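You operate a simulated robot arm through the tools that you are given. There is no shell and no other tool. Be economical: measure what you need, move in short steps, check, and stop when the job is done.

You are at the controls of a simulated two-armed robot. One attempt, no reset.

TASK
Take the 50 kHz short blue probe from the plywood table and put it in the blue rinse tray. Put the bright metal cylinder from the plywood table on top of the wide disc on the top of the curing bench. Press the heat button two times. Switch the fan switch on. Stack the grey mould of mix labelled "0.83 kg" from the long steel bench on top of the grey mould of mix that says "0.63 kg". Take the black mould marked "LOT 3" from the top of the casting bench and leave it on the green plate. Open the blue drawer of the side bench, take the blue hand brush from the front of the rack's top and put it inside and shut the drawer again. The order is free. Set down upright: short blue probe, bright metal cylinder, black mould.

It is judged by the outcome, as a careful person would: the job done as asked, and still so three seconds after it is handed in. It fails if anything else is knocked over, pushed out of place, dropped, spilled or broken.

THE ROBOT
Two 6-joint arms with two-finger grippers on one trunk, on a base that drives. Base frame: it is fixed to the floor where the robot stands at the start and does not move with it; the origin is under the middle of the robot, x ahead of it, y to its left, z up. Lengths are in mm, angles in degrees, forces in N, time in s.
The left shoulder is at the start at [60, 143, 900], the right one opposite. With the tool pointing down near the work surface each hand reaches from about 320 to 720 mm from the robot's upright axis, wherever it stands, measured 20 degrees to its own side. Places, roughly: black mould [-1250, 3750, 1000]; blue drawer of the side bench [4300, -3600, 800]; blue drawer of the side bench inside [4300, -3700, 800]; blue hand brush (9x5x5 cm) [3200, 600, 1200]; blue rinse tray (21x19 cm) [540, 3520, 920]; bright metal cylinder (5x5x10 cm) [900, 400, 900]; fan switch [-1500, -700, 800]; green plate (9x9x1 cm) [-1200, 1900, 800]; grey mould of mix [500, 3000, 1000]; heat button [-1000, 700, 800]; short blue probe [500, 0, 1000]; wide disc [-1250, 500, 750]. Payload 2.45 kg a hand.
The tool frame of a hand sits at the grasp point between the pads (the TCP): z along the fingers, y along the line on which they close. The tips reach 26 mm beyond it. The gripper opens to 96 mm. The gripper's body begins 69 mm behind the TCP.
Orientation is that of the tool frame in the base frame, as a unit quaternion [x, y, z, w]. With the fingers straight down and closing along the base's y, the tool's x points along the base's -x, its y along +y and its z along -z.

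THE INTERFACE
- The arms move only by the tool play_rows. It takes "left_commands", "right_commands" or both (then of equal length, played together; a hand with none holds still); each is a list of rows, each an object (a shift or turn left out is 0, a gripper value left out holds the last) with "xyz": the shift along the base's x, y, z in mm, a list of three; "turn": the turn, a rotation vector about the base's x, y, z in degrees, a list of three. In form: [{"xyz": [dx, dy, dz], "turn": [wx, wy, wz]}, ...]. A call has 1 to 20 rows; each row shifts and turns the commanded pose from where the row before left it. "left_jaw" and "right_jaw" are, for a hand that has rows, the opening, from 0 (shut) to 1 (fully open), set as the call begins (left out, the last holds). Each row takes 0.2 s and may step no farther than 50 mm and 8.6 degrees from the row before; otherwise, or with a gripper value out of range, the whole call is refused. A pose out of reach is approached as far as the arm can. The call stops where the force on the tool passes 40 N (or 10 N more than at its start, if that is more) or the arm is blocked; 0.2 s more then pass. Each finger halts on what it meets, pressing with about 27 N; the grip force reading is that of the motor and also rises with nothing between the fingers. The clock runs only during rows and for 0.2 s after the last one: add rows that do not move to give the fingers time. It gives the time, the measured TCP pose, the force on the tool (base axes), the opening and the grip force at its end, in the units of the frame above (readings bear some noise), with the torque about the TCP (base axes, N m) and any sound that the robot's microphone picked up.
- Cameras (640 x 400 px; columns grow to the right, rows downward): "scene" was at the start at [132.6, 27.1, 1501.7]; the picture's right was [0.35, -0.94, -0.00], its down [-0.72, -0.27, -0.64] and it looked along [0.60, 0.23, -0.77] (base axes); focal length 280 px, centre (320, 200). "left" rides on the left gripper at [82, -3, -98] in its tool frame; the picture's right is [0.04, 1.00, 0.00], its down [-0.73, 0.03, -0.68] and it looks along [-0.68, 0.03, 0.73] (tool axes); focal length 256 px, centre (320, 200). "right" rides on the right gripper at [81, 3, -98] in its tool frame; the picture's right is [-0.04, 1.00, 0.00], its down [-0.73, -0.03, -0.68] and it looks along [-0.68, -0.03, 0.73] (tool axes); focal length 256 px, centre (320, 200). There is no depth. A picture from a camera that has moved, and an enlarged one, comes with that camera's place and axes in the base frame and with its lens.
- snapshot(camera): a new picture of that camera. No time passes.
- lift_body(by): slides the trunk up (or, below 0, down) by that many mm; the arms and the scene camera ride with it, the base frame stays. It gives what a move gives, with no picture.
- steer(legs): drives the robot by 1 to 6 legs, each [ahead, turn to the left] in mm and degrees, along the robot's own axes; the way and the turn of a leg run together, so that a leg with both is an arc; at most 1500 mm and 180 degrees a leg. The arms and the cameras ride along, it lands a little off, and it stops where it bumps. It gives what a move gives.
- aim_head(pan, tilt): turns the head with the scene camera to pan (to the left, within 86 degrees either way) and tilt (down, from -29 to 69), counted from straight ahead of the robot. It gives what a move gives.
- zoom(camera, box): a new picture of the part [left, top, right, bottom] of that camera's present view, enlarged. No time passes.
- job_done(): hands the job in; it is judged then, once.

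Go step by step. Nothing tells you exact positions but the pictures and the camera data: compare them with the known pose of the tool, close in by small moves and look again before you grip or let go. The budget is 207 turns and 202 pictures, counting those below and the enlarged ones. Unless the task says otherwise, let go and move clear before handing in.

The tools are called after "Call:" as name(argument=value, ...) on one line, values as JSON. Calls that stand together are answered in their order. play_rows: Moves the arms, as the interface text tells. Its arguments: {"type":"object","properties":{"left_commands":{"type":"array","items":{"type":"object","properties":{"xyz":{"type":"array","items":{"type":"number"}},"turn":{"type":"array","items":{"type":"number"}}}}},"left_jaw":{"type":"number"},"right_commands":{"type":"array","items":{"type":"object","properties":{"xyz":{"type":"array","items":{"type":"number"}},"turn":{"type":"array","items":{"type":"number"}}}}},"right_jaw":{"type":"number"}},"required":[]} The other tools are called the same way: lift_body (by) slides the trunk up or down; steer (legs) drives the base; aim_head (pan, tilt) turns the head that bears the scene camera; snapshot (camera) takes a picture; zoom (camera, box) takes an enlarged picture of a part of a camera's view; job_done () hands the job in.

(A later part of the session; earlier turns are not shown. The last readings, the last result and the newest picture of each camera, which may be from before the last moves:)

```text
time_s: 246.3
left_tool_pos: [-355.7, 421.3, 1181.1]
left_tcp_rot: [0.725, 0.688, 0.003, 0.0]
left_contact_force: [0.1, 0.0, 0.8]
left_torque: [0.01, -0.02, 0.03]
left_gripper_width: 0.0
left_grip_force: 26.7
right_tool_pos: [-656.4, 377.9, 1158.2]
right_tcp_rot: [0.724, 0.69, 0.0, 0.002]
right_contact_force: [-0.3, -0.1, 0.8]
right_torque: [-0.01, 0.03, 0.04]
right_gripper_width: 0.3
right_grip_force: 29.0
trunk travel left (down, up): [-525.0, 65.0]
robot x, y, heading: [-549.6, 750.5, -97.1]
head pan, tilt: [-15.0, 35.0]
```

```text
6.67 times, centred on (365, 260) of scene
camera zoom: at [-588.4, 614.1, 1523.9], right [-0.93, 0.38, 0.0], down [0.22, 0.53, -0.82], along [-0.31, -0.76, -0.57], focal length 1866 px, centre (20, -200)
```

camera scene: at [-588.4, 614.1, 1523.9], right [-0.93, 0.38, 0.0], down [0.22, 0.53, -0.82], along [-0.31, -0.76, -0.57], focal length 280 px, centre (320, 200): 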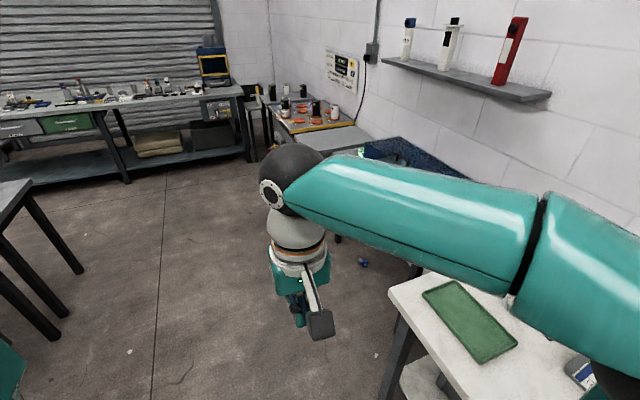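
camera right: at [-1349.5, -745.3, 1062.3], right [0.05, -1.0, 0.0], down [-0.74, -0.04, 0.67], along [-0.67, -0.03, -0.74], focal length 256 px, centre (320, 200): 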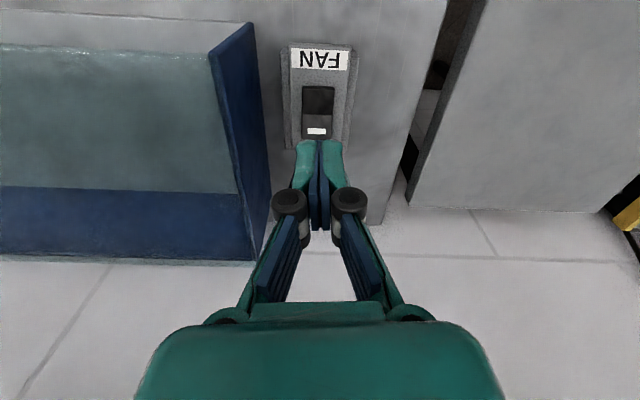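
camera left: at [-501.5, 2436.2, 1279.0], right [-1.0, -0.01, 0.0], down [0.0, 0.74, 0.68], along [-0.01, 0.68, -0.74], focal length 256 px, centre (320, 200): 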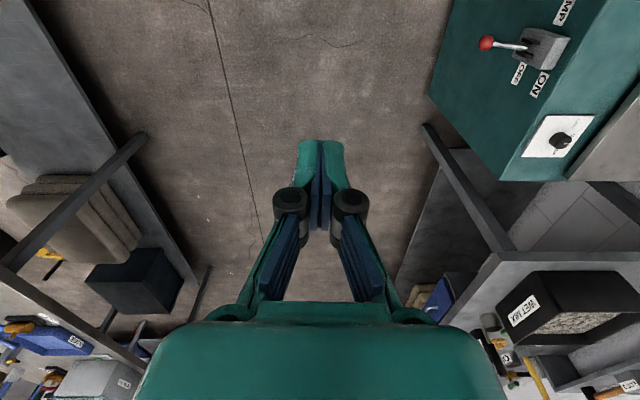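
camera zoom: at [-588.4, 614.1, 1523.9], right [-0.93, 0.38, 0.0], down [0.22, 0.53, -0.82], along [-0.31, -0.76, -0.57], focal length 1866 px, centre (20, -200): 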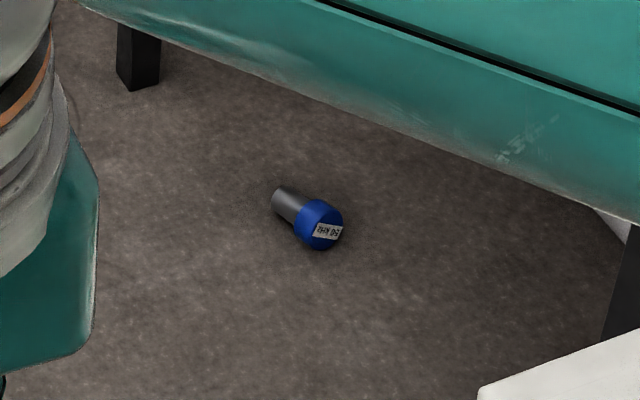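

The probe lies on its side on the floor under the fan bench, near [-1385, -539], cap toward +y. I drive to face it, staying back from the bench, to lower the trunk there.

Call:
steer(legs=[[0, 3], [1090, 0]])

Call:
steer(legs=[[0, -45]])

Call:
steer(legs=[[0, -41]])

Call:
aim_head(pan=0, tilt=45)

Call:
snapshot(camera="scene")

```text
time_s: 252.4
left_tool_pos: [-415.3, -654.0, 1182.7]
left_tcp_rot: [0.706, 0.709, 0.004, -0.001]
left_contact_force: [0.7, -0.1, -0.1]
left_torque: [0.03, 0.01, -0.05]
left_gripper_width: 0.2
left_grip_force: 27.1
right_tool_pos: [-713.8, -713.4, 1157.1]
right_tcp_rot: [0.705, 0.709, -0.001, 0.001]
right_contact_force: [-0.2, 0.2, 0.4]
right_torque: [0.05, 0.0, 0.0]
right_gripper_width: 0.0
right_grip_force: 28.4
trunk travel left (down, up): [-525.0, 65.0]
robot x, y, heading: [-625.7, -334.5, -94.1]
head pan, tilt: [-15.0, 35.0]
```

```text
time_s: 255.2
left_tool_pos: [-711.0, -709.7, 1182.8]
left_tcp_rot: [0.925, 0.38, 0.002, 0.001]
left_contact_force: [0.2, 0.6, -0.2]
left_torque: [-0.02, 0.02, 0.03]
left_gripper_width: 0.0
left_grip_force: 27.0
right_tool_pos: [-960.7, -537.7, 1157.1]
right_tcp_rot: [0.924, 0.382, -0.002, 0.002]
right_contact_force: [0.0, -0.3, -1.2]
right_torque: [0.0, 0.0, -0.03]
right_gripper_width: 0.0
right_grip_force: 28.7
trunk travel left (down, up): [-525.0, 65.0]
robot x, y, heading: [-614.4, -346.5, -139.6]
head pan, tilt: [-15.0, 35.0]
```

```text
time_s: 257.7
left_tool_pos: [-925.7, -554.7, 1182.3]
left_tcp_rot: [1.0, 0.029, 0.002, 0.002]
left_contact_force: [-0.5, -0.2, -0.2]
left_torque: [0.03, 0.01, -0.01]
left_gripper_width: 0.0
left_grip_force: 27.1
right_tool_pos: [-998.8, -261.4, 1158.8]
right_tcp_rot: [1.0, 0.031, -0.002, 0.0]
right_contact_force: [0.3, -0.2, 0.3]
right_torque: [-0.01, 0.0, -0.04]
right_gripper_width: 0.0
right_grip_force: 29.1
trunk travel left (down, up): [-525.0, 65.0]
robot x, y, heading: [-612.9, -374.8, 179.5]
head pan, tilt: [-15.0, 35.0]
```

```text
time_s: 258.5
left_tool_pos: [-924.8, -557.3, 1181.5]
left_tcp_rot: [1.0, 0.029, 0.002, 0.001]
left_contact_force: [-0.7, -0.6, -0.4]
left_torque: [0.02, 0.01, 0.0]
left_gripper_width: 0.0
left_grip_force: 27.0
right_tool_pos: [-998.4, -263.4, 1159.5]
right_tcp_rot: [1.0, 0.03, -0.002, 0.0]
right_contact_force: [-0.4, 0.2, -0.3]
right_torque: [0.04, 0.01, -0.01]
right_gripper_width: 0.0
right_grip_force: 28.4
trunk travel left (down, up): [-525.0, 65.0]
robot x, y, heading: [-613.9, -369.3, 179.3]
head pan, tilt: [0.0, 45.0]
```

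```text
122 pictures are left
camera scene: at [-755.2, -371.1, 1509.2], right [0.01, 1.0, 0.0], down [0.71, -0.01, -0.71], along [-0.71, 0.01, -0.71], focal length 280 px, centre (320, 200)
```

scene: 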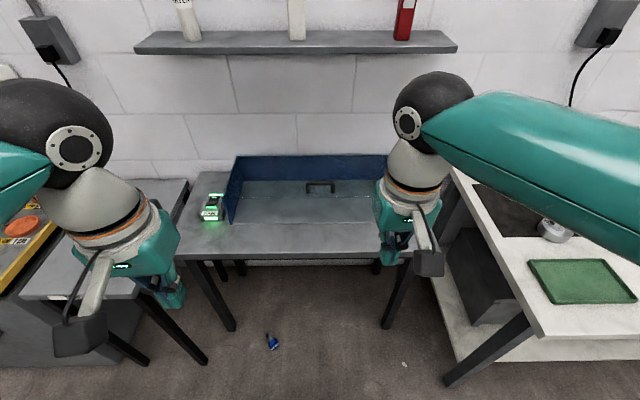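

The probe is actually just in front of the bench edge, near [-1242, -610]. I lower the trunk here, where nothing is beneath the hands.

Call:
lift_body(by=-500)

Call:
snapshot(camera="scene")

Call:
snapshot(camera="left")

```text
refused: -500 is not a number from -400 to 400
```

```text
121 pictures are left
camera scene: at [-755.2, -371.1, 1509.2], right [0.01, 1.0, 0.0], down [0.71, -0.01, -0.71], along [-0.71, 0.01, -0.71], focal length 280 px, centre (320, 200)
```

scene: 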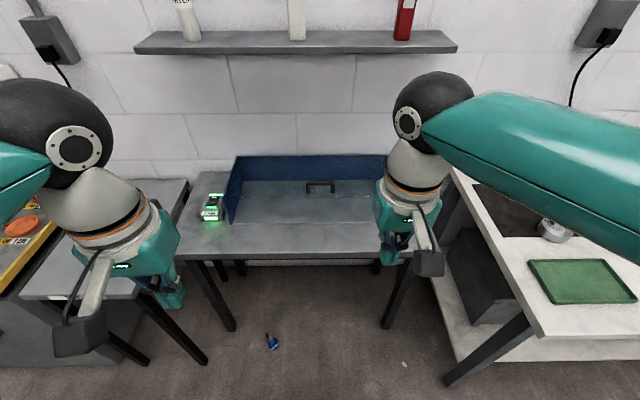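

```text
120 pictures are left
camera left: at [-842.6, -549.7, 1281.4], right [0.1, -1.0, 0.0], down [-0.73, -0.07, 0.68], along [-0.67, -0.07, -0.74], focal length 256 px, centre (320, 200)
```

left: 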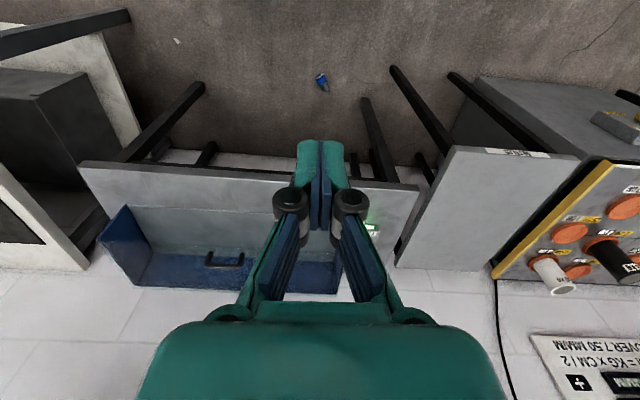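

Call:
lift_body(by=-400)

Call:
lift_body(by=-80)

Call:
play_rows(left_commands=[{"xyz": [-10, 0, -45], "turn": [0, 0, -8]}, {"xyz": [-10, 0, -45], "turn": [0, 0, -8]}, {"xyz": [-10, 0, -45], "turn": [0, 0, -8]}, {"xyz": [-10, 0, -45], "turn": [0, 0, -8]}, {"xyz": [-10, 0, -45], "turn": [0, 0, -8]}, {"xyz": [-10, 0, -45], "turn": [0, 0, -8]}, {"xyz": [-10, 0, -45], "turn": [0, 0, -8]}, {"xyz": [0, 0, -45], "turn": [0, 0, -8]}, {"xyz": [0, 0, -45], "turn": [0, 0, -8]}, {"xyz": [0, 0, -45]}, {"xyz": [0, 0, 0]}], left_jaw=1)

Call:
snapshot(camera="left")

Call:
snapshot(camera="scene")

```text
time_s: 262.3
left_tool_pos: [-925.0, -555.8, 784.8]
left_tcp_rot: [1.0, 0.029, 0.002, 0.001]
left_contact_force: [-0.4, -0.3, -0.2]
left_torque: [-0.01, -0.01, 0.01]
left_gripper_width: 0.0
left_grip_force: 26.7
right_tool_pos: [-998.4, -260.0, 759.5]
right_tcp_rot: [1.0, 0.031, -0.002, 0.001]
right_contact_force: [0.0, 0.6, -0.5]
right_torque: [-0.01, -0.01, -0.01]
right_gripper_width: 0.1
right_grip_force: 28.5
trunk travel left (down, up): [-125.0, 465.0]
robot x, y, heading: [-612.1, -374.0, 179.4]
head pan, tilt: [0.0, 45.0]
```

```text
time_s: 263.5
left_tool_pos: [-924.4, -554.8, 702.8]
left_tcp_rot: [1.0, 0.029, 0.002, 0.002]
left_contact_force: [-0.1, -0.6, 0.9]
left_torque: [0.04, 0.01, -0.01]
left_gripper_width: 0.1
left_grip_force: 27.2
right_tool_pos: [-999.0, -262.1, 679.1]
right_tcp_rot: [1.0, 0.032, -0.001, 0.001]
right_contact_force: [0.3, 0.7, -0.2]
right_torque: [0.0, -0.03, 0.01]
right_gripper_width: 0.0
right_grip_force: 28.7
trunk travel left (down, up): [-45.0, 545.0]
robot x, y, heading: [-612.8, -373.2, 179.5]
head pan, tilt: [0.0, 45.0]
```

```text
time_s: 265.9
left_tool_pos: [-996.3, -554.9, 252.5]
left_tcp_rot: [0.826, -0.564, 0.001, 0.001]
left_contact_force: [0.7, -0.3, 0.3]
left_torque: [0.0, 0.0, -0.01]
left_gripper_width: 96.0
left_grip_force: 0.1
right_tool_pos: [-998.3, -260.5, 679.1]
right_tcp_rot: [1.0, 0.031, -0.002, 0.001]
right_contact_force: [0.0, 0.4, 0.0]
right_torque: [0.0, -0.02, 0.01]
right_gripper_width: 0.1
right_grip_force: 28.3
trunk travel left (down, up): [-45.0, 545.0]
robot x, y, heading: [-611.5, -371.0, 179.2]
head pan, tilt: [0.0, 45.0]
```

```text
119 pictures are left
camera left: at [-962.1, -631.4, 350.8], right [-0.92, -0.4, 0.0], down [-0.29, 0.68, 0.68], along [-0.27, 0.62, -0.74], focal length 256 px, centre (320, 200)
```

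left: 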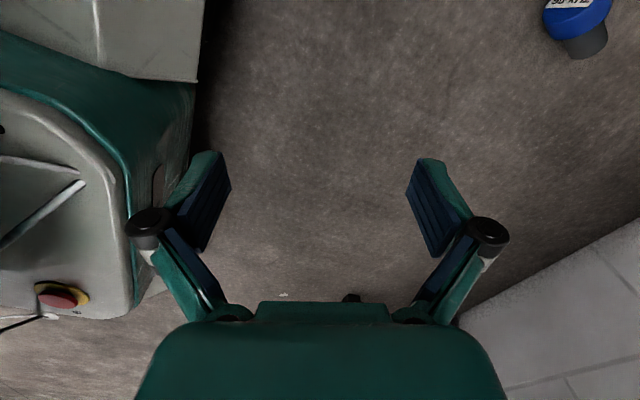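

```text
118 pictures are left
camera scene: at [-755.5, -369.8, 1029.0], right [0.01, 1.0, 0.0], down [0.71, -0.01, -0.71], along [-0.71, 0.01, -0.71], focal length 280 px, centre (320, 200)
```

scene: 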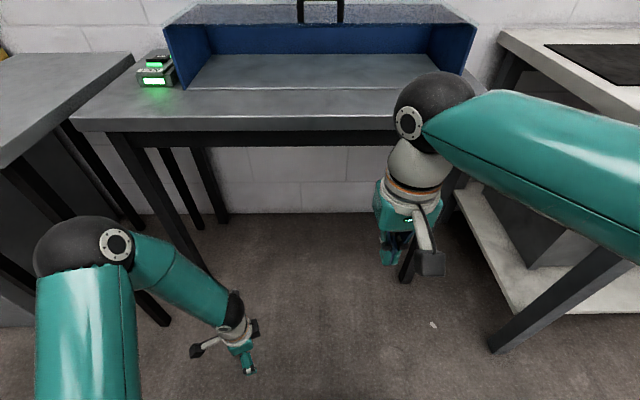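

Call:
zoom(camera="left", box=[500, 0, 640, 90])

Call:
zoom(camera="scene", box=[160, 260, 320, 390])

```text
4.44 times, centred on (570, 45) of left
camera zoom: at [-962.1, -631.4, 350.8], right [-0.92, -0.4, 0.0], down [-0.29, 0.68, 0.68], along [-0.27, 0.62, -0.74], focal length 1138 px, centre (-791, 889)
```

zoom: 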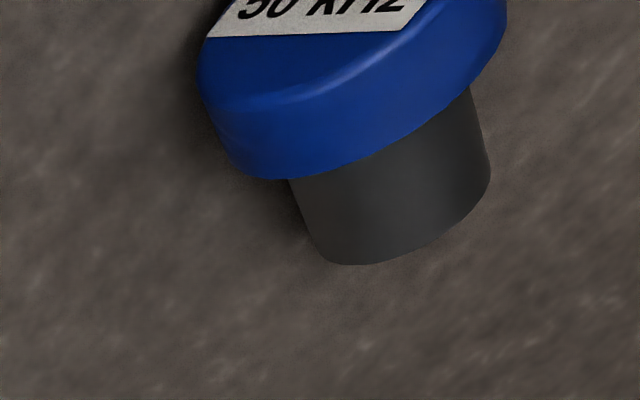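

```text
3.08 times, centred on (240, 325) of scene
camera zoom: at [-755.5, -369.8, 1029.0], right [0.01, 1.0, 0.0], down [0.71, -0.01, -0.71], along [-0.71, 0.01, -0.71], focal length 861 px, centre (566, -185)
```

zoom: 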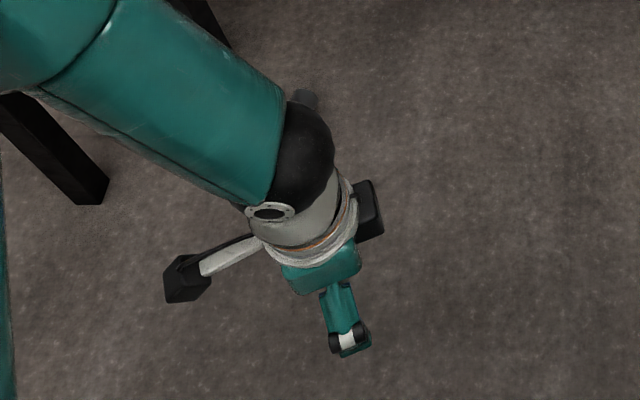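

Views disagree somewhat on the exact spot; I move the left hand closer and look again.

Call:
play_rows(left_commands=[{"xyz": [-35, -20, 0]}, {"xyz": [-35, -20, 0]}, {"xyz": [-35, -20, 0]}, {"xyz": [0, 0, 0]}])

Call:
snapshot(camera="left")

Call:
snapshot(camera="scene")

```text
time_s: 266.9
left_tool_pos: [-1100.4, -613.4, 256.2]
left_tcp_rot: [0.826, -0.564, 0.001, 0.002]
left_contact_force: [-0.3, -0.8, -0.4]
left_torque: [-0.01, 0.0, -0.03]
left_gripper_width: 95.9
left_grip_force: 0.1
right_tool_pos: [-999.3, -262.0, 678.9]
right_tcp_rot: [1.0, 0.03, -0.002, 0.002]
right_contact_force: [-0.2, -0.4, 0.4]
right_torque: [-0.05, -0.02, -0.02]
right_gripper_width: 0.0
right_grip_force: 28.2
trunk travel left (down, up): [-45.0, 545.0]
robot x, y, heading: [-612.6, -371.3, 179.2]
head pan, tilt: [0.0, 45.0]
```

```text
115 pictures are left
camera left: at [-1066.5, -689.3, 354.4], right [-0.92, -0.4, 0.0], down [-0.29, 0.68, 0.68], along [-0.27, 0.62, -0.74], focal length 256 px, centre (320, 200)
```

left: 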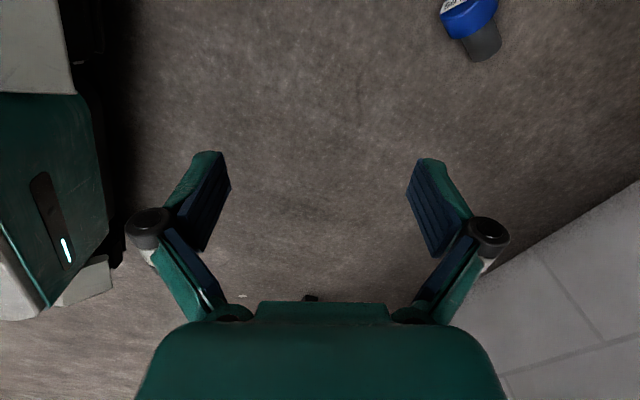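

```text
114 pictures are left
camera scene: at [-755.5, -369.8, 1029.1], right [0.01, 1.0, 0.0], down [0.71, -0.01, -0.71], along [-0.71, 0.01, -0.71], focal length 280 px, centre (320, 200)
```

scene: 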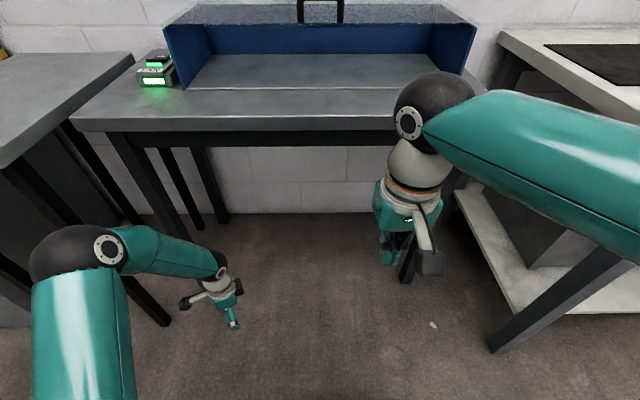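

The probe may be rolling slowly on its conical shape. I pause and look again to check.

Call:
play_rows(left_commands=[{"xyz": [-20, -20, 0]}, {"xyz": [-20, -20, 0]}, {"xyz": [-20, -20, 0]}, {"xyz": [0, 0, 0]}, {"xyz": [0, 0, 0]}, {"xyz": [0, 0, 0]}, {"xyz": [0, 0, 0]}, {"xyz": [0, 0, 0]}, {"xyz": [0, 0, 0]}, {"xyz": [0, 0, 0]}])

Call:
snapshot(camera="left")

```text
time_s: 269.1
left_tool_pos: [-1159.7, -674.5, 254.1]
left_tcp_rot: [0.826, -0.564, 0.001, 0.002]
left_contact_force: [0.5, -0.2, -0.2]
left_torque: [0.0, -0.03, -0.01]
left_gripper_width: 96.0
left_grip_force: 0.1
right_tool_pos: [-998.8, -260.6, 678.6]
right_tcp_rot: [1.0, 0.031, -0.002, 0.001]
right_contact_force: [-0.6, -0.2, -0.2]
right_torque: [0.0, 0.0, 0.0]
right_gripper_width: 0.0
right_grip_force: 28.6
trunk travel left (down, up): [-45.0, 545.0]
robot x, y, heading: [-614.8, -370.8, 179.4]
head pan, tilt: [0.0, 45.0]
```

```text
113 pictures are left
camera left: at [-1126.7, -749.6, 352.1], right [-0.92, -0.4, 0.0], down [-0.29, 0.68, 0.68], along [-0.27, 0.62, -0.74], focal length 256 px, centre (320, 200)
```

left: 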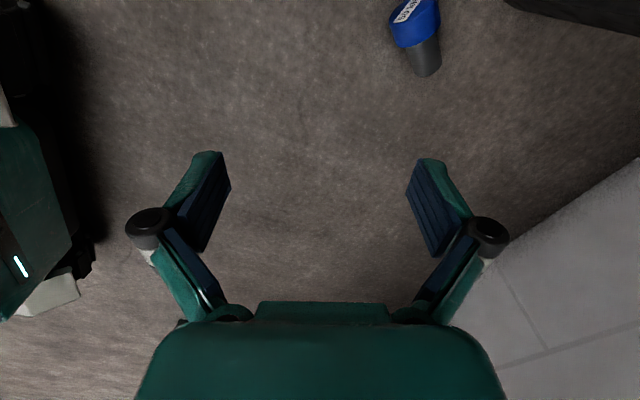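

It is rolling slowly (~15 mm/s) on a circle toward -y. I'll catch it: move to the predicted spot [-1252, -775], aligned across its axis, and close at once.

Call:
play_rows(left_commands=[{"xyz": [-30, -33, -20], "turn": [0, 0, 8]}, {"xyz": [-30, -33, -20], "turn": [0, 0, 8]}, {"xyz": [-31, -34, -20], "turn": [0, 0, 8]}, {"xyz": [0, 0, -40], "turn": [0, 0, 3]}, {"xyz": [0, 0, -40]}, {"xyz": [0, 0, -40]}, {"xyz": [0, 0, -40]}], left_jaw=0.9)

Call:
snapshot(camera="left")

```text
refused: row 3 steps farther than a row can; nothing moved
```

```text
112 pictures are left
camera left: at [-1126.7, -749.6, 352.1], right [-0.92, -0.4, 0.0], down [-0.29, 0.68, 0.68], along [-0.27, 0.62, -0.74], focal length 256 px, centre (320, 200)
```

left: 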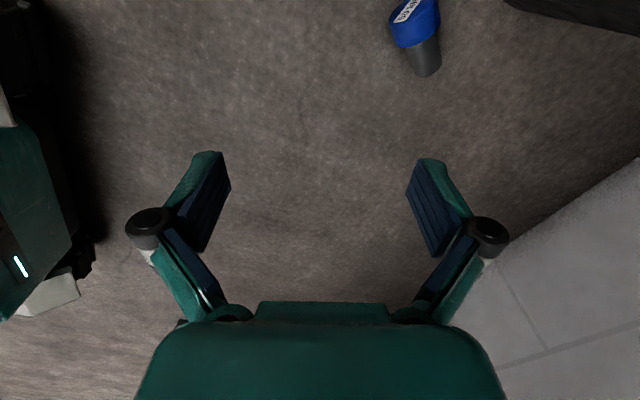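

Call:
play_rows(left_commands=[{"xyz": [-30, -33, -20], "turn": [0, 0, 8]}, {"xyz": [-30, -33, -20], "turn": [0, 0, 8]}, {"xyz": [-30, -33, -20], "turn": [0, 0, 8]}, {"xyz": [0, 0, -40], "turn": [0, 0, 3]}, {"xyz": [0, 0, -40]}, {"xyz": [0, 0, -30]}], left_jaw=0.95)

Call:
snapshot(camera="left")

```text
time_s: 270.5
left_tool_pos: [-1218.1, -756.0, 105.5]
left_tcp_rot: [0.934, -0.356, 0.001, 0.002]
left_contact_force: [-0.5, -0.2, 0.6]
left_torque: [-0.01, 0.01, -0.01]
left_gripper_width: 91.3
left_grip_force: 0.0
left hand out of reach, approached as far as the arm can: row 3, 4, 5, 6
right_tool_pos: [-999.9, -260.1, 679.1]
right_tcp_rot: [1.0, 0.03, -0.001, 0.001]
right_contact_force: [0.0, -0.2, 0.1]
right_torque: [-0.01, 0.0, -0.02]
right_gripper_width: 0.0
right_grip_force: 28.3
trunk travel left (down, up): [-45.0, 545.0]
robot x, y, heading: [-616.8, -368.1, 179.6]
head pan, tilt: [0.0, 45.0]
```

```text
111 pictures are left
camera left: at [-1154.5, -808.2, 204.1], right [-0.64, -0.77, 0.0], down [-0.57, 0.47, 0.68], along [-0.52, 0.43, -0.74], focal length 256 px, centre (320, 200)
```

left: 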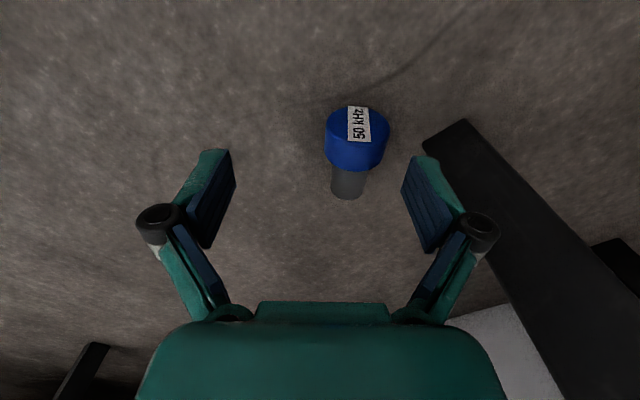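

The arm is at its reach limit here. I raise the hand, and reposition the base closer while the probe comes to rest.

Call:
play_rows(left_commands=[{"xyz": [10, 5, 40]}, {"xyz": [20, 15, 40]}, {"xyz": [30, 25, 30]}, {"xyz": [40, 25, 10]}, {"xyz": [40, 25, 0]}])

Call:
steer(legs=[[0, 40], [180, 0]])

Call:
steer(legs=[[0, -38]])

Call:
snapshot(camera="left")

Call:
snapshot(camera="scene")

```text
time_s: 271.2
left_tool_pos: [-1263.4, -792.6, 190.5]
left_tcp_rot: [0.947, -0.315, -0.038, 0.059]
left_contact_force: [33.8, 8.3, 13.7]
left_torque: [-0.85, 1.63, 0.86]
left_gripper_width: 87.3
left_grip_force: 0.2
left hand out of reach, approached as far as the arm can: row 1, 2
right_tool_pos: [-997.5, -259.4, 679.4]
right_tcp_rot: [1.0, 0.03, -0.002, 0.001]
right_contact_force: [0.2, 0.7, -0.5]
right_torque: [-0.01, 0.0, -0.01]
right_gripper_width: 0.0
right_grip_force: 28.4
trunk travel left (down, up): [-45.0, 545.0]
robot x, y, heading: [-614.2, -368.0, 179.5]
head pan, tilt: [0.0, 45.0]
stopped in row 3 (left hand): the force on the tool passed its limit at 64 N (the readings are from after the stop); the commanded pose is now the measured one
```

```text
time_s: 272.4
left_tool_pos: [-1203.2, -882.8, 195.4]
left_tcp_rot: [0.964, -0.252, -0.048, 0.07]
left_contact_force: [-1.0, 2.0, 0.9]
left_torque: [-0.25, -0.26, -0.02]
left_gripper_width: 91.1
left_grip_force: 0.1
right_tool_pos: [-1012.5, -320.8, 682.0]
right_tcp_rot: [0.994, 0.109, -0.001, 0.001]
right_contact_force: [0.6, 0.5, 0.0]
right_torque: [-0.05, 0.02, -0.01]
right_gripper_width: 0.1
right_grip_force: 28.3
trunk travel left (down, up): [-45.0, 545.0]
robot x, y, heading: [-612.4, -365.5, -171.5]
head pan, tilt: [0.0, 45.0]
stopped in leg 1: the force on the tool passed its limit at 107 N (the readings are from after the stop); the commanded pose is now the measured one
```

```text
time_s: 273.6
left_tool_pos: [-1263.0, -807.4, 192.9]
left_tcp_rot: [0.947, -0.311, -0.04, 0.066]
left_contact_force: [1.1, -2.5, -0.3]
left_torque: [0.02, 0.03, 0.07]
left_gripper_width: 92.1
left_grip_force: 0.3
right_tool_pos: [-1003.1, -267.4, 682.2]
right_tcp_rot: [0.999, 0.038, -0.001, 0.001]
right_contact_force: [0.2, 0.0, -0.1]
right_torque: [0.01, 0.01, 0.01]
right_gripper_width: 0.3
right_grip_force: 28.3
trunk travel left (down, up): [-45.0, 545.0]
robot x, y, heading: [-613.7, -370.5, -179.7]
head pan, tilt: [0.0, 45.0]
stopped in leg 1: the force on the tool passed its limit at 63 N (the readings are from after the stop); the commanded pose is now the measured one
```

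```text
110 pictures are left
camera left: at [-1182.0, -843.4, 286.5], right [-0.55, -0.82, 0.15], down [-0.53, 0.48, 0.7], along [-0.65, 0.31, -0.7], focal length 256 px, centre (320, 200)
```

left: 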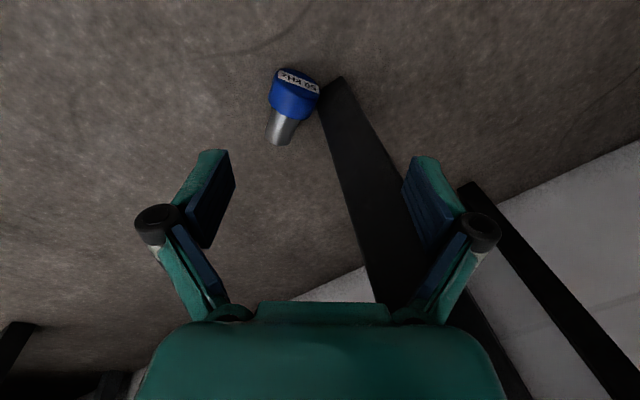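

```text
109 pictures are left
camera scene: at [-756.5, -371.0, 1029.0], right [-0.01, 1.0, 0.0], down [0.71, 0.0, -0.71], along [-0.71, 0.0, -0.71], focal length 280 px, centre (320, 200)
```

scene: 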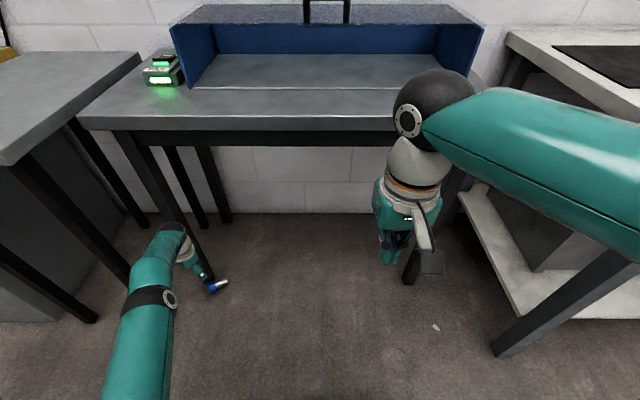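

The hand had drifted beside the bench leg and touched it; the bench looks unmoved. I pull straight back toward the robot, away from the leg.

Call:
play_rows(left_commands=[{"xyz": [20, 5, 0]}, {"xyz": [30, 10, 5]}, {"xyz": [40, 15, 10]}, {"xyz": [40, 20, 10]}, {"xyz": [40, 20, 10]}, {"xyz": [0, 0, 0]}])

Call:
snapshot(camera="left")

Call:
snapshot(camera="scene")

```text
time_s: 275.0
left_tool_pos: [-1089.7, -733.7, 229.3]
left_tcp_rot: [0.947, -0.312, -0.041, 0.065]
left_contact_force: [-0.3, -0.1, 0.5]
left_torque: [0.02, -0.03, 0.01]
left_gripper_width: 91.3
left_grip_force: 0.2
right_tool_pos: [-1002.5, -266.9, 680.3]
right_tcp_rot: [0.999, 0.038, -0.002, 0.0]
right_contact_force: [-0.3, -0.5, 0.4]
right_torque: [0.03, 0.02, 0.02]
right_gripper_width: 0.0
right_grip_force: 28.7
trunk travel left (down, up): [-45.0, 545.0]
robot x, y, heading: [-615.1, -370.9, -179.6]
head pan, tilt: [0.0, 45.0]
```

```text
108 pictures are left
camera left: at [-1011.7, -771.0, 322.2], right [-0.55, -0.82, 0.15], down [-0.53, 0.48, 0.7], along [-0.65, 0.31, -0.7], focal length 256 px, centre (320, 200)
```

left: 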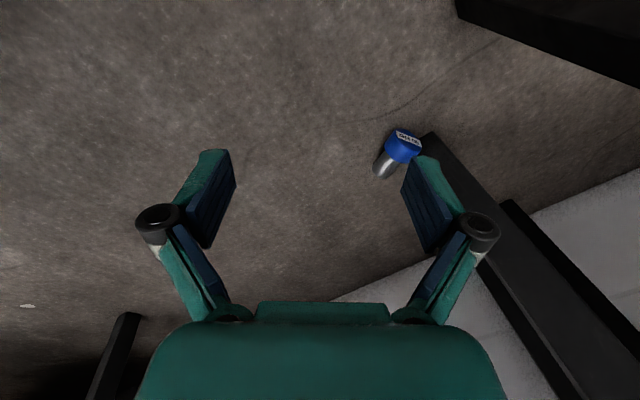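

```text
107 pictures are left
camera scene: at [-756.4, -371.0, 1029.1], right [-0.01, 1.0, 0.0], down [0.71, 0.0, -0.71], along [-0.71, 0.0, -0.71], focal length 280 px, centre (320, 200)
```

scene: 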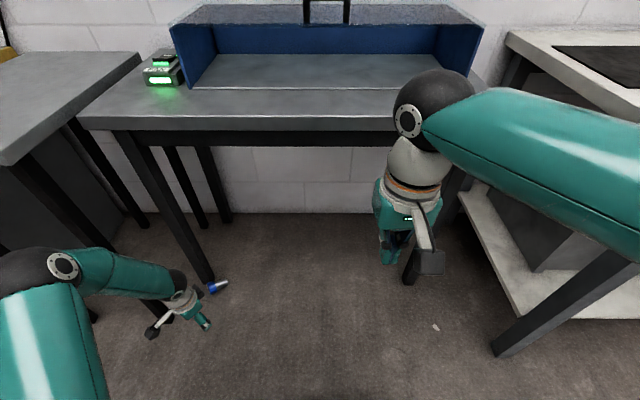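

The probe now rests against the bench leg, cap toward it. I zoom to measure.

Call:
zoom(camera="scene", box=[170, 250, 270, 330])

Call:
zoom(camera="left", box=[340, 100, 460, 200])

```text
5.00 times, centred on (220, 290) of scene
camera zoom: at [-756.4, -371.0, 1029.1], right [-0.01, 1.0, 0.0], down [0.71, 0.0, -0.71], along [-0.71, 0.0, -0.71], focal length 1400 px, centre (820, -250)
```

zoom: 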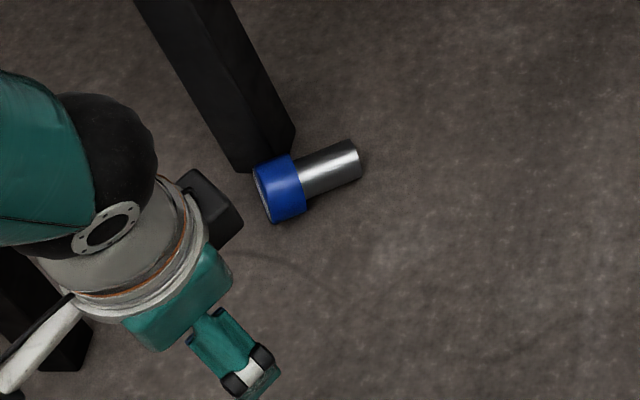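

```text
4.00 times, centred on (400, 150) of left
camera zoom: at [-1011.7, -771.0, 322.2], right [-0.55, -0.82, 0.15], down [-0.53, 0.48, 0.7], along [-0.65, 0.31, -0.7], focal length 1024 px, centre (0, 400)
```

zoom: 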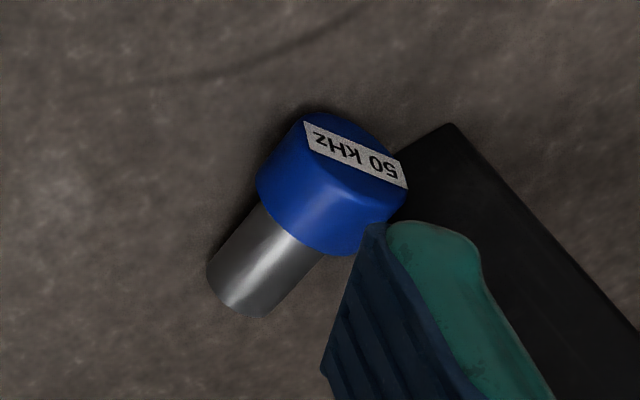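

I level the hand, turn its closing line along the probe's axis, and tuck it in so that I can reposition the base nearer.

Call:
play_rows(left_commands=[{"xyz": [10, 21, 3], "turn": [2.8, -3.4, 7]}, {"xyz": [10, 21, 3], "turn": [0, 0, 7.3]}, {"xyz": [10, 21, 3], "turn": [0, 0, 7.3]}, {"xyz": [10, 21, 3], "turn": [0, 0, 7.3]}, {"xyz": [10, 21, 3], "turn": [0, 0, 7.3]}, {"xyz": [10, 21, 3], "turn": [0, 0, 7.3]}, {"xyz": [10, 21, 3], "turn": [0, 0, 7.3]}, {"xyz": [10, 21, 3], "turn": [0, 0, 7.3]}, {"xyz": [10, 21, 3], "turn": [0, 0, 7.3]}, {"xyz": [0, 0, 0]}])

Call:
steer(legs=[[0, 57], [225, 0]])

Call:
steer(legs=[[0, -57]])

Call:
snapshot(camera="left")

Call:
snapshot(camera="scene")

```text
time_s: 277.2
left_tool_pos: [-1000.3, -547.5, 253.7]
left_tcp_rot: [0.967, 0.251, 0.004, 0.039]
left_contact_force: [-0.2, 0.3, 0.0]
left_torque: [-0.02, -0.02, -0.01]
left_gripper_width: 91.1
left_grip_force: 0.0
right_tool_pos: [-1002.0, -266.2, 680.7]
right_tcp_rot: [0.999, 0.039, -0.002, 0.0]
right_contact_force: [-0.4, 0.4, 0.6]
right_torque: [-0.04, 0.01, -0.03]
right_gripper_width: 0.1
right_grip_force: 28.5
trunk travel left (down, up): [-45.0, 545.0]
robot x, y, heading: [-615.0, -370.8, -179.5]
head pan, tilt: [0.0, 45.0]
```

```text
time_s: 281.8
left_tool_pos: [-802.6, -983.2, 253.9]
left_tcp_rot: [0.732, 0.68, 0.022, 0.032]
left_contact_force: [0.4, 0.2, 0.7]
left_torque: [-0.03, 0.02, 0.02]
left_gripper_width: 91.1
left_grip_force: 0.1
right_tool_pos: [-1038.1, -829.4, 680.6]
right_tcp_rot: [0.861, 0.509, -0.001, 0.001]
right_contact_force: [-0.4, 0.2, 0.8]
right_torque: [-0.01, -0.02, -0.02]
right_gripper_width: 0.2
right_grip_force: 28.7
trunk travel left (down, up): [-45.0, 545.0]
robot x, y, heading: [-760.7, -546.5, -123.0]
head pan, tilt: [0.0, 45.0]
```

```text
time_s: 285.0
left_tool_pos: [-1145.1, -771.9, 258.5]
left_tcp_rot: [0.96, 0.278, 0.001, 0.038]
left_contact_force: [-0.5, 0.9, -0.4]
left_torque: [0.0, 0.01, 0.0]
left_gripper_width: 91.4
left_grip_force: 0.0
right_tool_pos: [-1150.2, -482.1, 684.8]
right_tcp_rot: [0.999, 0.051, -0.004, 0.001]
right_contact_force: [1.3, -0.5, -0.1]
right_torque: [0.03, 0.0, 0.0]
right_gripper_width: 0.0
right_grip_force: 29.2
trunk travel left (down, up): [-45.0, 545.0]
robot x, y, heading: [-766.0, -585.7, -178.2]
head pan, tilt: [0.0, 45.0]
stopped in leg 1: the robot was blocked; the commanded pose is now the measured one
```

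```text
104 pictures are left
camera left: at [-1079.6, -718.7, 354.6], right [0.57, -0.82, 0.07], down [-0.62, -0.37, 0.69], along [-0.54, -0.44, -0.72], focal length 256 px, centre (320, 200)
```

left: 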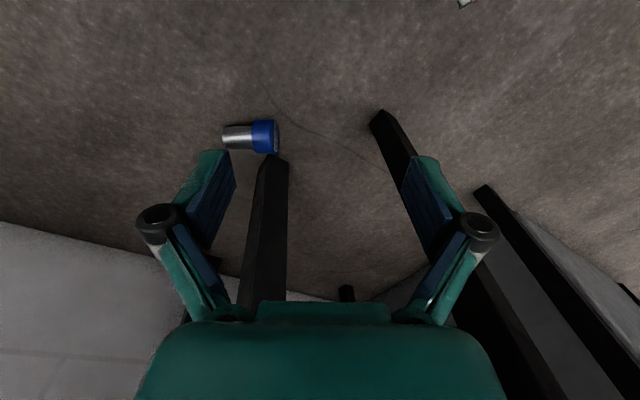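

```text
103 pictures are left
camera scene: at [-899.2, -588.9, 1029.2], right [-0.03, 1.0, 0.0], down [0.7, 0.02, -0.71], along [-0.71, -0.02, -0.7], focal length 280 px, centre (320, 200)
```

scene: 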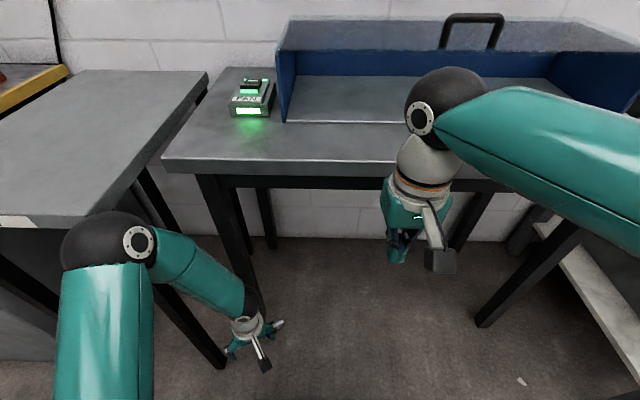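

The probe lies with its middle near [-1283, -766]; my hand's closing line is along it. I go above it and check before descending.

Call:
play_rows(left_commands=[{"xyz": [-35, 2, -20], "turn": [4.1, 1.3, 3]}, {"xyz": [-35, 2, -30]}, {"xyz": [-35, 1, -30]}, {"xyz": [-33, 1, -30]}, {"xyz": [0, 0, 0]}], left_jaw=1)

Call:
snapshot(camera="left")

```text
time_s: 286.2
left_tool_pos: [-1287.3, -760.8, 146.5]
left_tcp_rot: [0.954, 0.299, 0.003, 0.0]
left_contact_force: [-13.8, 32.6, -6.1]
left_torque: [-3.42, -1.78, -1.55]
left_gripper_width: 96.4
left_grip_force: 0.1
right_tool_pos: [-1156.8, -480.7, 682.7]
right_tcp_rot: [0.999, 0.052, -0.001, 0.002]
right_contact_force: [-0.1, -0.1, -0.5]
right_torque: [-0.06, -0.02, 0.01]
right_gripper_width: 0.0
right_grip_force: 28.3
trunk travel left (down, up): [-45.0, 545.0]
robot x, y, heading: [-762.0, -585.5, -178.4]
head pan, tilt: [0.0, 45.0]
```

```text
102 pictures are left
camera left: at [-1220.8, -713.6, 244.4], right [0.6, -0.8, 0.0], down [-0.59, -0.44, 0.68], along [-0.54, -0.41, -0.74], focal length 256 px, centre (320, 200)
```

left: 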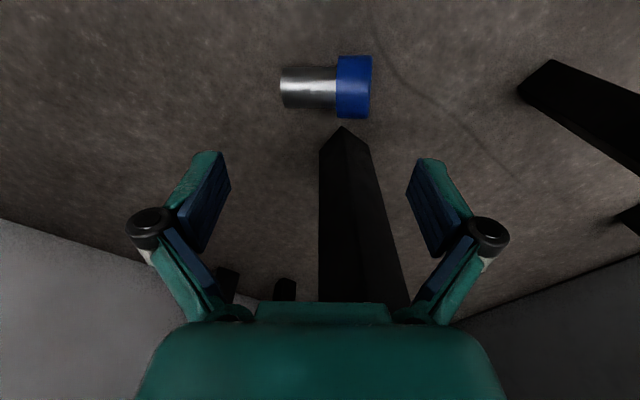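

The wrist is brushing the bench leg. I back off slightly, lean the hand toward the robot, and check.

Call:
play_rows(left_commands=[{"xyz": [15, 3, 5]}, {"xyz": [0, 0, 0], "turn": [-4.3, 6.15, 0]}, {"xyz": [0, -3, -10], "turn": [-4.3, 6.15, 0]}, {"xyz": [0, 0, -30]}, {"xyz": [0, 0, 0]}])

Call:
snapshot(camera="left")

```text
time_s: 287.4
left_tool_pos: [-1269.1, -765.9, 111.8]
left_tcp_rot: [0.945, 0.302, -0.121, 0.04]
left_contact_force: [-0.4, 1.2, 0.3]
left_torque: [-0.02, -0.01, -0.01]
left_gripper_width: 96.1
left_grip_force: 0.0
right_tool_pos: [-1155.9, -481.8, 682.2]
right_tcp_rot: [0.999, 0.052, -0.002, 0.0]
right_contact_force: [-0.7, -1.0, 0.2]
right_torque: [-0.04, -0.02, 0.02]
right_gripper_width: 0.0
right_grip_force: 28.8
trunk travel left (down, up): [-45.0, 545.0]
robot x, y, heading: [-766.3, -587.7, -178.0]
head pan, tilt: [0.0, 45.0]
```

```text
101 pictures are left
camera left: at [-1186.4, -703.2, 186.4], right [0.61, -0.79, -0.01], down [-0.42, -0.33, 0.84], along [-0.67, -0.51, -0.54], focal length 256 px, centre (320, 200)
```

left: 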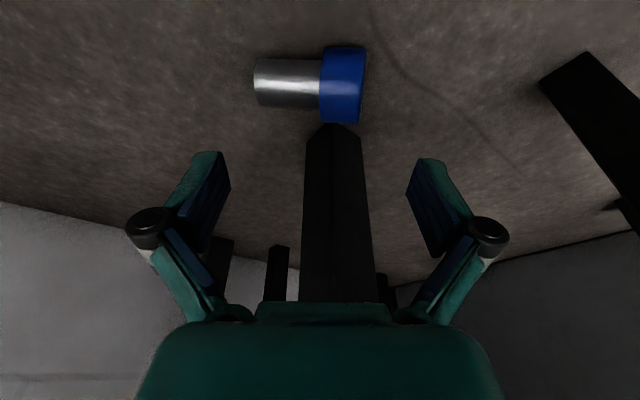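

Clear of the leg now. I descend onto the probe and grip it lengthwise.

Call:
play_rows(left_commands=[{"xyz": [-4, 3, -25]}, {"xyz": [0, 0, -25]}, {"xyz": [0, 0, -24]}, {"xyz": [0, 0, 0]}])

Call:
snapshot(camera="left")

```text
time_s: 288.4
left_tool_pos: [-1274.3, -762.0, 37.6]
left_tcp_rot: [0.945, 0.3, -0.12, 0.04]
left_contact_force: [0.6, 0.5, -0.6]
left_torque: [0.01, 0.02, 0.0]
left_gripper_width: 96.3
left_grip_force: 0.1
right_tool_pos: [-1153.8, -481.6, 682.3]
right_tcp_rot: [0.999, 0.052, -0.001, 0.002]
right_contact_force: [0.3, -0.3, 0.5]
right_torque: [-0.02, 0.0, -0.01]
right_gripper_width: 0.0
right_grip_force: 28.5
trunk travel left (down, up): [-45.0, 545.0]
robot x, y, heading: [-765.1, -587.5, -177.5]
head pan, tilt: [0.0, 45.0]
```

```text
100 pictures are left
camera left: at [-1190.9, -699.8, 113.0], right [0.61, -0.79, -0.01], down [-0.42, -0.33, 0.84], along [-0.67, -0.51, -0.54], focal length 256 px, centre (320, 200)
```

left: 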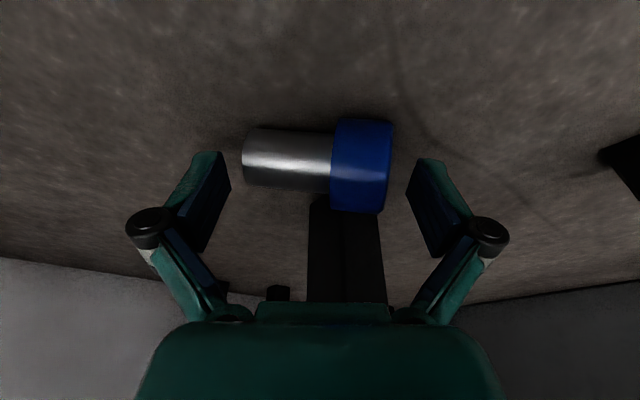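

Call:
play_rows(left_commands=[{"xyz": [-2, 0, -5]}, {"xyz": [0, 0, 0]}, {"xyz": [0, 0, 0]}, {"xyz": [0, 0, 0]}, {"xyz": [0, 0, 0]}], left_jaw=0)

Call:
play_rows(left_commands=[{"xyz": [5, 3, 20]}, {"xyz": [20, 5, 30]}, {"xyz": [0, 0, 0]}])

Call:
snapshot(camera="left")

```text
time_s: 289.6
left_tool_pos: [-1275.8, -761.3, 34.9]
left_tcp_rot: [0.945, 0.3, -0.122, 0.039]
left_contact_force: [2.0, 0.4, 11.6]
left_torque: [-0.1, -0.2, 0.02]
left_gripper_width: 73.9
left_grip_force: 26.7
right_tool_pos: [-1155.1, -481.7, 682.6]
right_tcp_rot: [0.999, 0.052, -0.002, 0.001]
right_contact_force: [0.4, 0.0, -0.7]
right_torque: [0.01, 0.03, 0.01]
right_gripper_width: 0.0
right_grip_force: 28.3
trunk travel left (down, up): [-45.0, 545.0]
robot x, y, heading: [-761.5, -583.9, -178.4]
head pan, tilt: [0.0, 45.0]
```

```text
time_s: 290.4
left_tool_pos: [-1249.6, -754.9, 83.1]
left_tcp_rot: [0.945, 0.301, -0.121, 0.04]
left_contact_force: [-0.2, -0.3, -1.4]
left_torque: [0.02, 0.0, 0.01]
left_gripper_width: 73.4
left_grip_force: 27.0
right_tool_pos: [-1154.9, -480.7, 682.2]
right_tcp_rot: [0.999, 0.051, -0.002, 0.0]
right_contact_force: [-0.9, 0.7, 1.0]
right_torque: [0.02, 0.0, 0.02]
right_gripper_width: 0.0
right_grip_force: 28.6
trunk travel left (down, up): [-45.0, 545.0]
robot x, y, heading: [-761.8, -584.9, -178.2]
head pan, tilt: [0.0, 45.0]
```

```text
99 pictures are left
camera left: at [-1166.8, -693.1, 158.0], right [0.61, -0.79, -0.01], down [-0.42, -0.33, 0.84], along [-0.67, -0.51, -0.54], focal length 256 px, centre (320, 200)
```

left: 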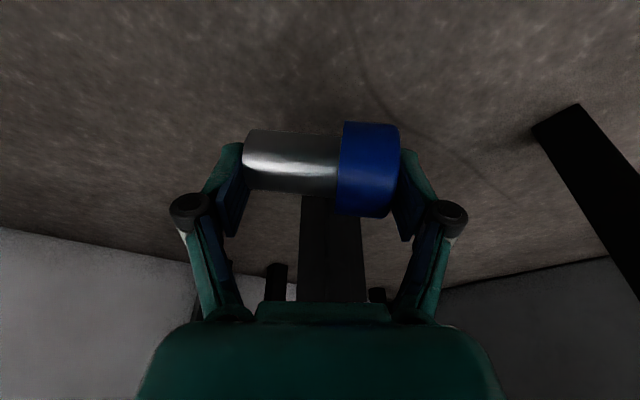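

I have it lengthwise. I carry it to open floor, level the hand and yaw it, then set it down for a better grip across the cap.

Call:
play_rows(left_commands=[{"xyz": [25, 18, 20], "turn": [4.3, -6.15, 0]}, {"xyz": [25, 18, 20], "turn": [4.3, -6.15, 0]}, {"xyz": [20, 18, 10], "turn": [0, 0, -8.2]}, {"xyz": [0, 0, 0], "turn": [0, 0, -8.2]}, {"xyz": [0, 0, 0], "turn": [0, 0, -8.2]}, {"xyz": [0, 0, 0], "turn": [0, 0, -8.2]}, {"xyz": [0, 0, 0], "turn": [0, 0, -8.2]}, {"xyz": [0, 0, 0], "turn": [0, 0, -8.2]}, {"xyz": [0, 0, 0], "turn": [0, 0, -8.2]}, {"xyz": [0, 0, 0], "turn": [0, 0, -8.2]}, {"xyz": [0, 0, 0], "turn": [0, 0, -8.2]}, {"xyz": [0, 0, 0], "turn": [0, 0, -8.2]}, {"xyz": [0, 0, -30], "turn": [0, 0, -8]}, {"xyz": [0, 0, -30]}, {"xyz": [0, 0, -25]}, {"xyz": [0, 0, 0]}])

Call:
snapshot(camera="left")

```text
time_s: 293.8
left_tool_pos: [-1179.3, -700.7, 47.5]
left_tcp_rot: [0.888, -0.459, 0.002, 0.002]
left_contact_force: [0.2, 0.4, -2.0]
left_torque: [-0.01, 0.01, -0.04]
left_gripper_width: 73.0
left_grip_force: 27.0
right_tool_pos: [-1154.6, -481.7, 681.9]
right_tcp_rot: [0.999, 0.051, -0.001, 0.001]
right_contact_force: [0.0, -0.2, 0.4]
right_torque: [-0.03, 0.01, -0.02]
right_gripper_width: 0.0
right_grip_force: 29.0
trunk travel left (down, up): [-45.0, 545.0]
robot x, y, heading: [-760.2, -582.9, -178.3]
head pan, tilt: [0.0, 45.0]
```

```text
98 pictures are left
camera left: at [-1128.6, -766.7, 146.8], right [-0.79, -0.61, 0.0], down [-0.45, 0.59, 0.67], along [-0.41, 0.53, -0.74], focal length 256 px, centre (320, 200)
```

left: 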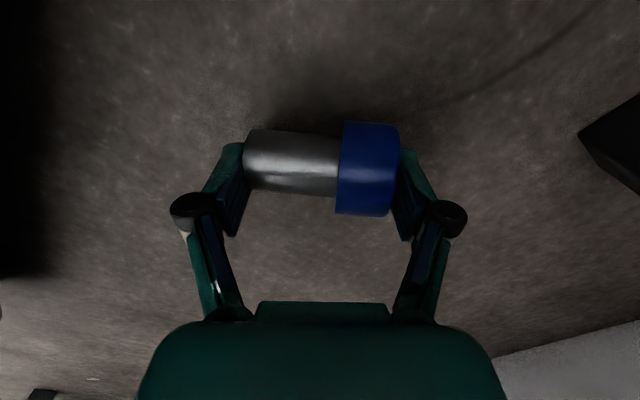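

Call:
play_rows(left_commands=[{"xyz": [0, 0, -5]}, {"xyz": [0, 0, -3]}, {"xyz": [0, 0, 0]}])

Call:
play_rows(left_commands=[{"xyz": [0, 0, -3]}, {"xyz": [0, 0, -2]}, {"xyz": [0, 0, 0]}])

```text
time_s: 294.6
left_tool_pos: [-1179.1, -700.8, 39.2]
left_tcp_rot: [0.888, -0.459, 0.003, 0.003]
left_contact_force: [-0.6, 0.2, -1.8]
left_torque: [0.02, -0.02, -0.02]
left_gripper_width: 73.0
left_grip_force: 27.0
right_tool_pos: [-1154.9, -480.7, 683.4]
right_tcp_rot: [0.999, 0.051, -0.001, 0.001]
right_contact_force: [-0.8, -0.9, -0.4]
right_torque: [-0.01, 0.0, -0.01]
right_gripper_width: 0.0
right_grip_force: 28.8
trunk travel left (down, up): [-45.0, 545.0]
robot x, y, heading: [-763.4, -589.8, -178.4]
head pan, tilt: [0.0, 45.0]
```

```text
time_s: 295.4
left_tool_pos: [-1179.3, -700.1, 35.2]
left_tcp_rot: [0.888, -0.459, 0.001, 0.004]
left_contact_force: [3.4, 0.2, 10.6]
left_torque: [-0.14, -0.02, 0.03]
left_gripper_width: 73.1
left_grip_force: 27.0
right_tool_pos: [-1155.4, -482.1, 682.9]
right_tcp_rot: [0.999, 0.051, -0.002, 0.001]
right_contact_force: [-0.1, 0.8, 0.1]
right_torque: [0.01, 0.0, 0.02]
right_gripper_width: 0.0
right_grip_force: 28.7
trunk travel left (down, up): [-45.0, 545.0]
robot x, y, heading: [-764.9, -589.4, -178.2]
head pan, tilt: [0.0, 45.0]
```

Touching. I open, rise, and turn the hand back 90° for the cross grip.

Call:
play_rows(left_commands=[{"xyz": [0, 0, 0]}, {"xyz": [0, 0, 0]}, {"xyz": [0, 0, 15]}, {"xyz": [0, 0, 30]}, {"xyz": [0, 0, 30], "turn": [0, 0, 8.2]}, {"xyz": [0, 0, 0], "turn": [0, 0, 8.2]}, {"xyz": [0, 0, 0], "turn": [0, 0, 8.2]}, {"xyz": [0, 0, 0], "turn": [0, 0, 8.2]}, {"xyz": [0, 0, 0], "turn": [0, 0, 8.2]}, {"xyz": [0, 0, 0], "turn": [0, 0, 8.2]}, {"xyz": [0, 0, 0], "turn": [0, 0, 8.2]}, {"xyz": [0, 0, 0], "turn": [0, 0, 8.2]}, {"xyz": [0, 0, 0], "turn": [0, 0, 8.2]}, {"xyz": [0, 0, 0], "turn": [0, 0, 8.2]}, {"xyz": [0, 0, 0], "turn": [0, 0, 8]}, {"xyz": [0, 0, 0]}], left_jaw=1)

Call:
snapshot(camera="left")

```text
time_s: 298.8
left_tool_pos: [-1179.8, -701.8, 110.2]
left_tcp_rot: [0.953, 0.304, 0.004, 0.001]
left_contact_force: [-0.1, 0.2, 0.4]
left_torque: [0.0, 0.01, 0.01]
left_gripper_width: 96.0
left_grip_force: 0.0
right_tool_pos: [-1154.5, -482.0, 682.2]
right_tcp_rot: [0.999, 0.051, -0.002, 0.001]
right_contact_force: [0.5, 0.6, 0.1]
right_torque: [0.0, -0.01, -0.02]
right_gripper_width: 0.2
right_grip_force: 28.5
trunk travel left (down, up): [-45.0, 545.0]
robot x, y, heading: [-763.8, -587.6, -178.3]
head pan, tilt: [0.0, 45.0]
```

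```text
97 pictures are left
camera left: at [-1116.1, -651.7, 209.3], right [0.61, -0.79, 0.0], down [-0.59, -0.45, 0.67], along [-0.53, -0.42, -0.74], focal length 256 px, centre (320, 200)
```

left: 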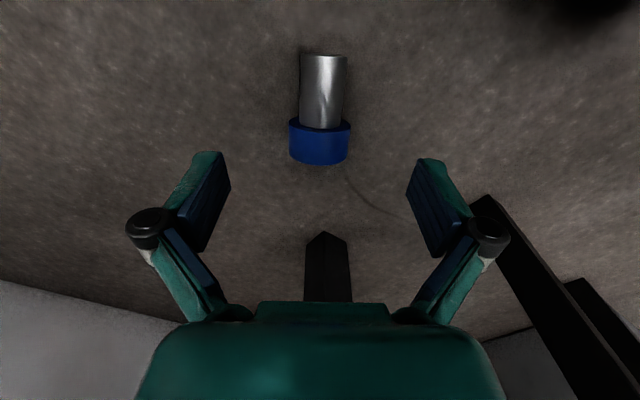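

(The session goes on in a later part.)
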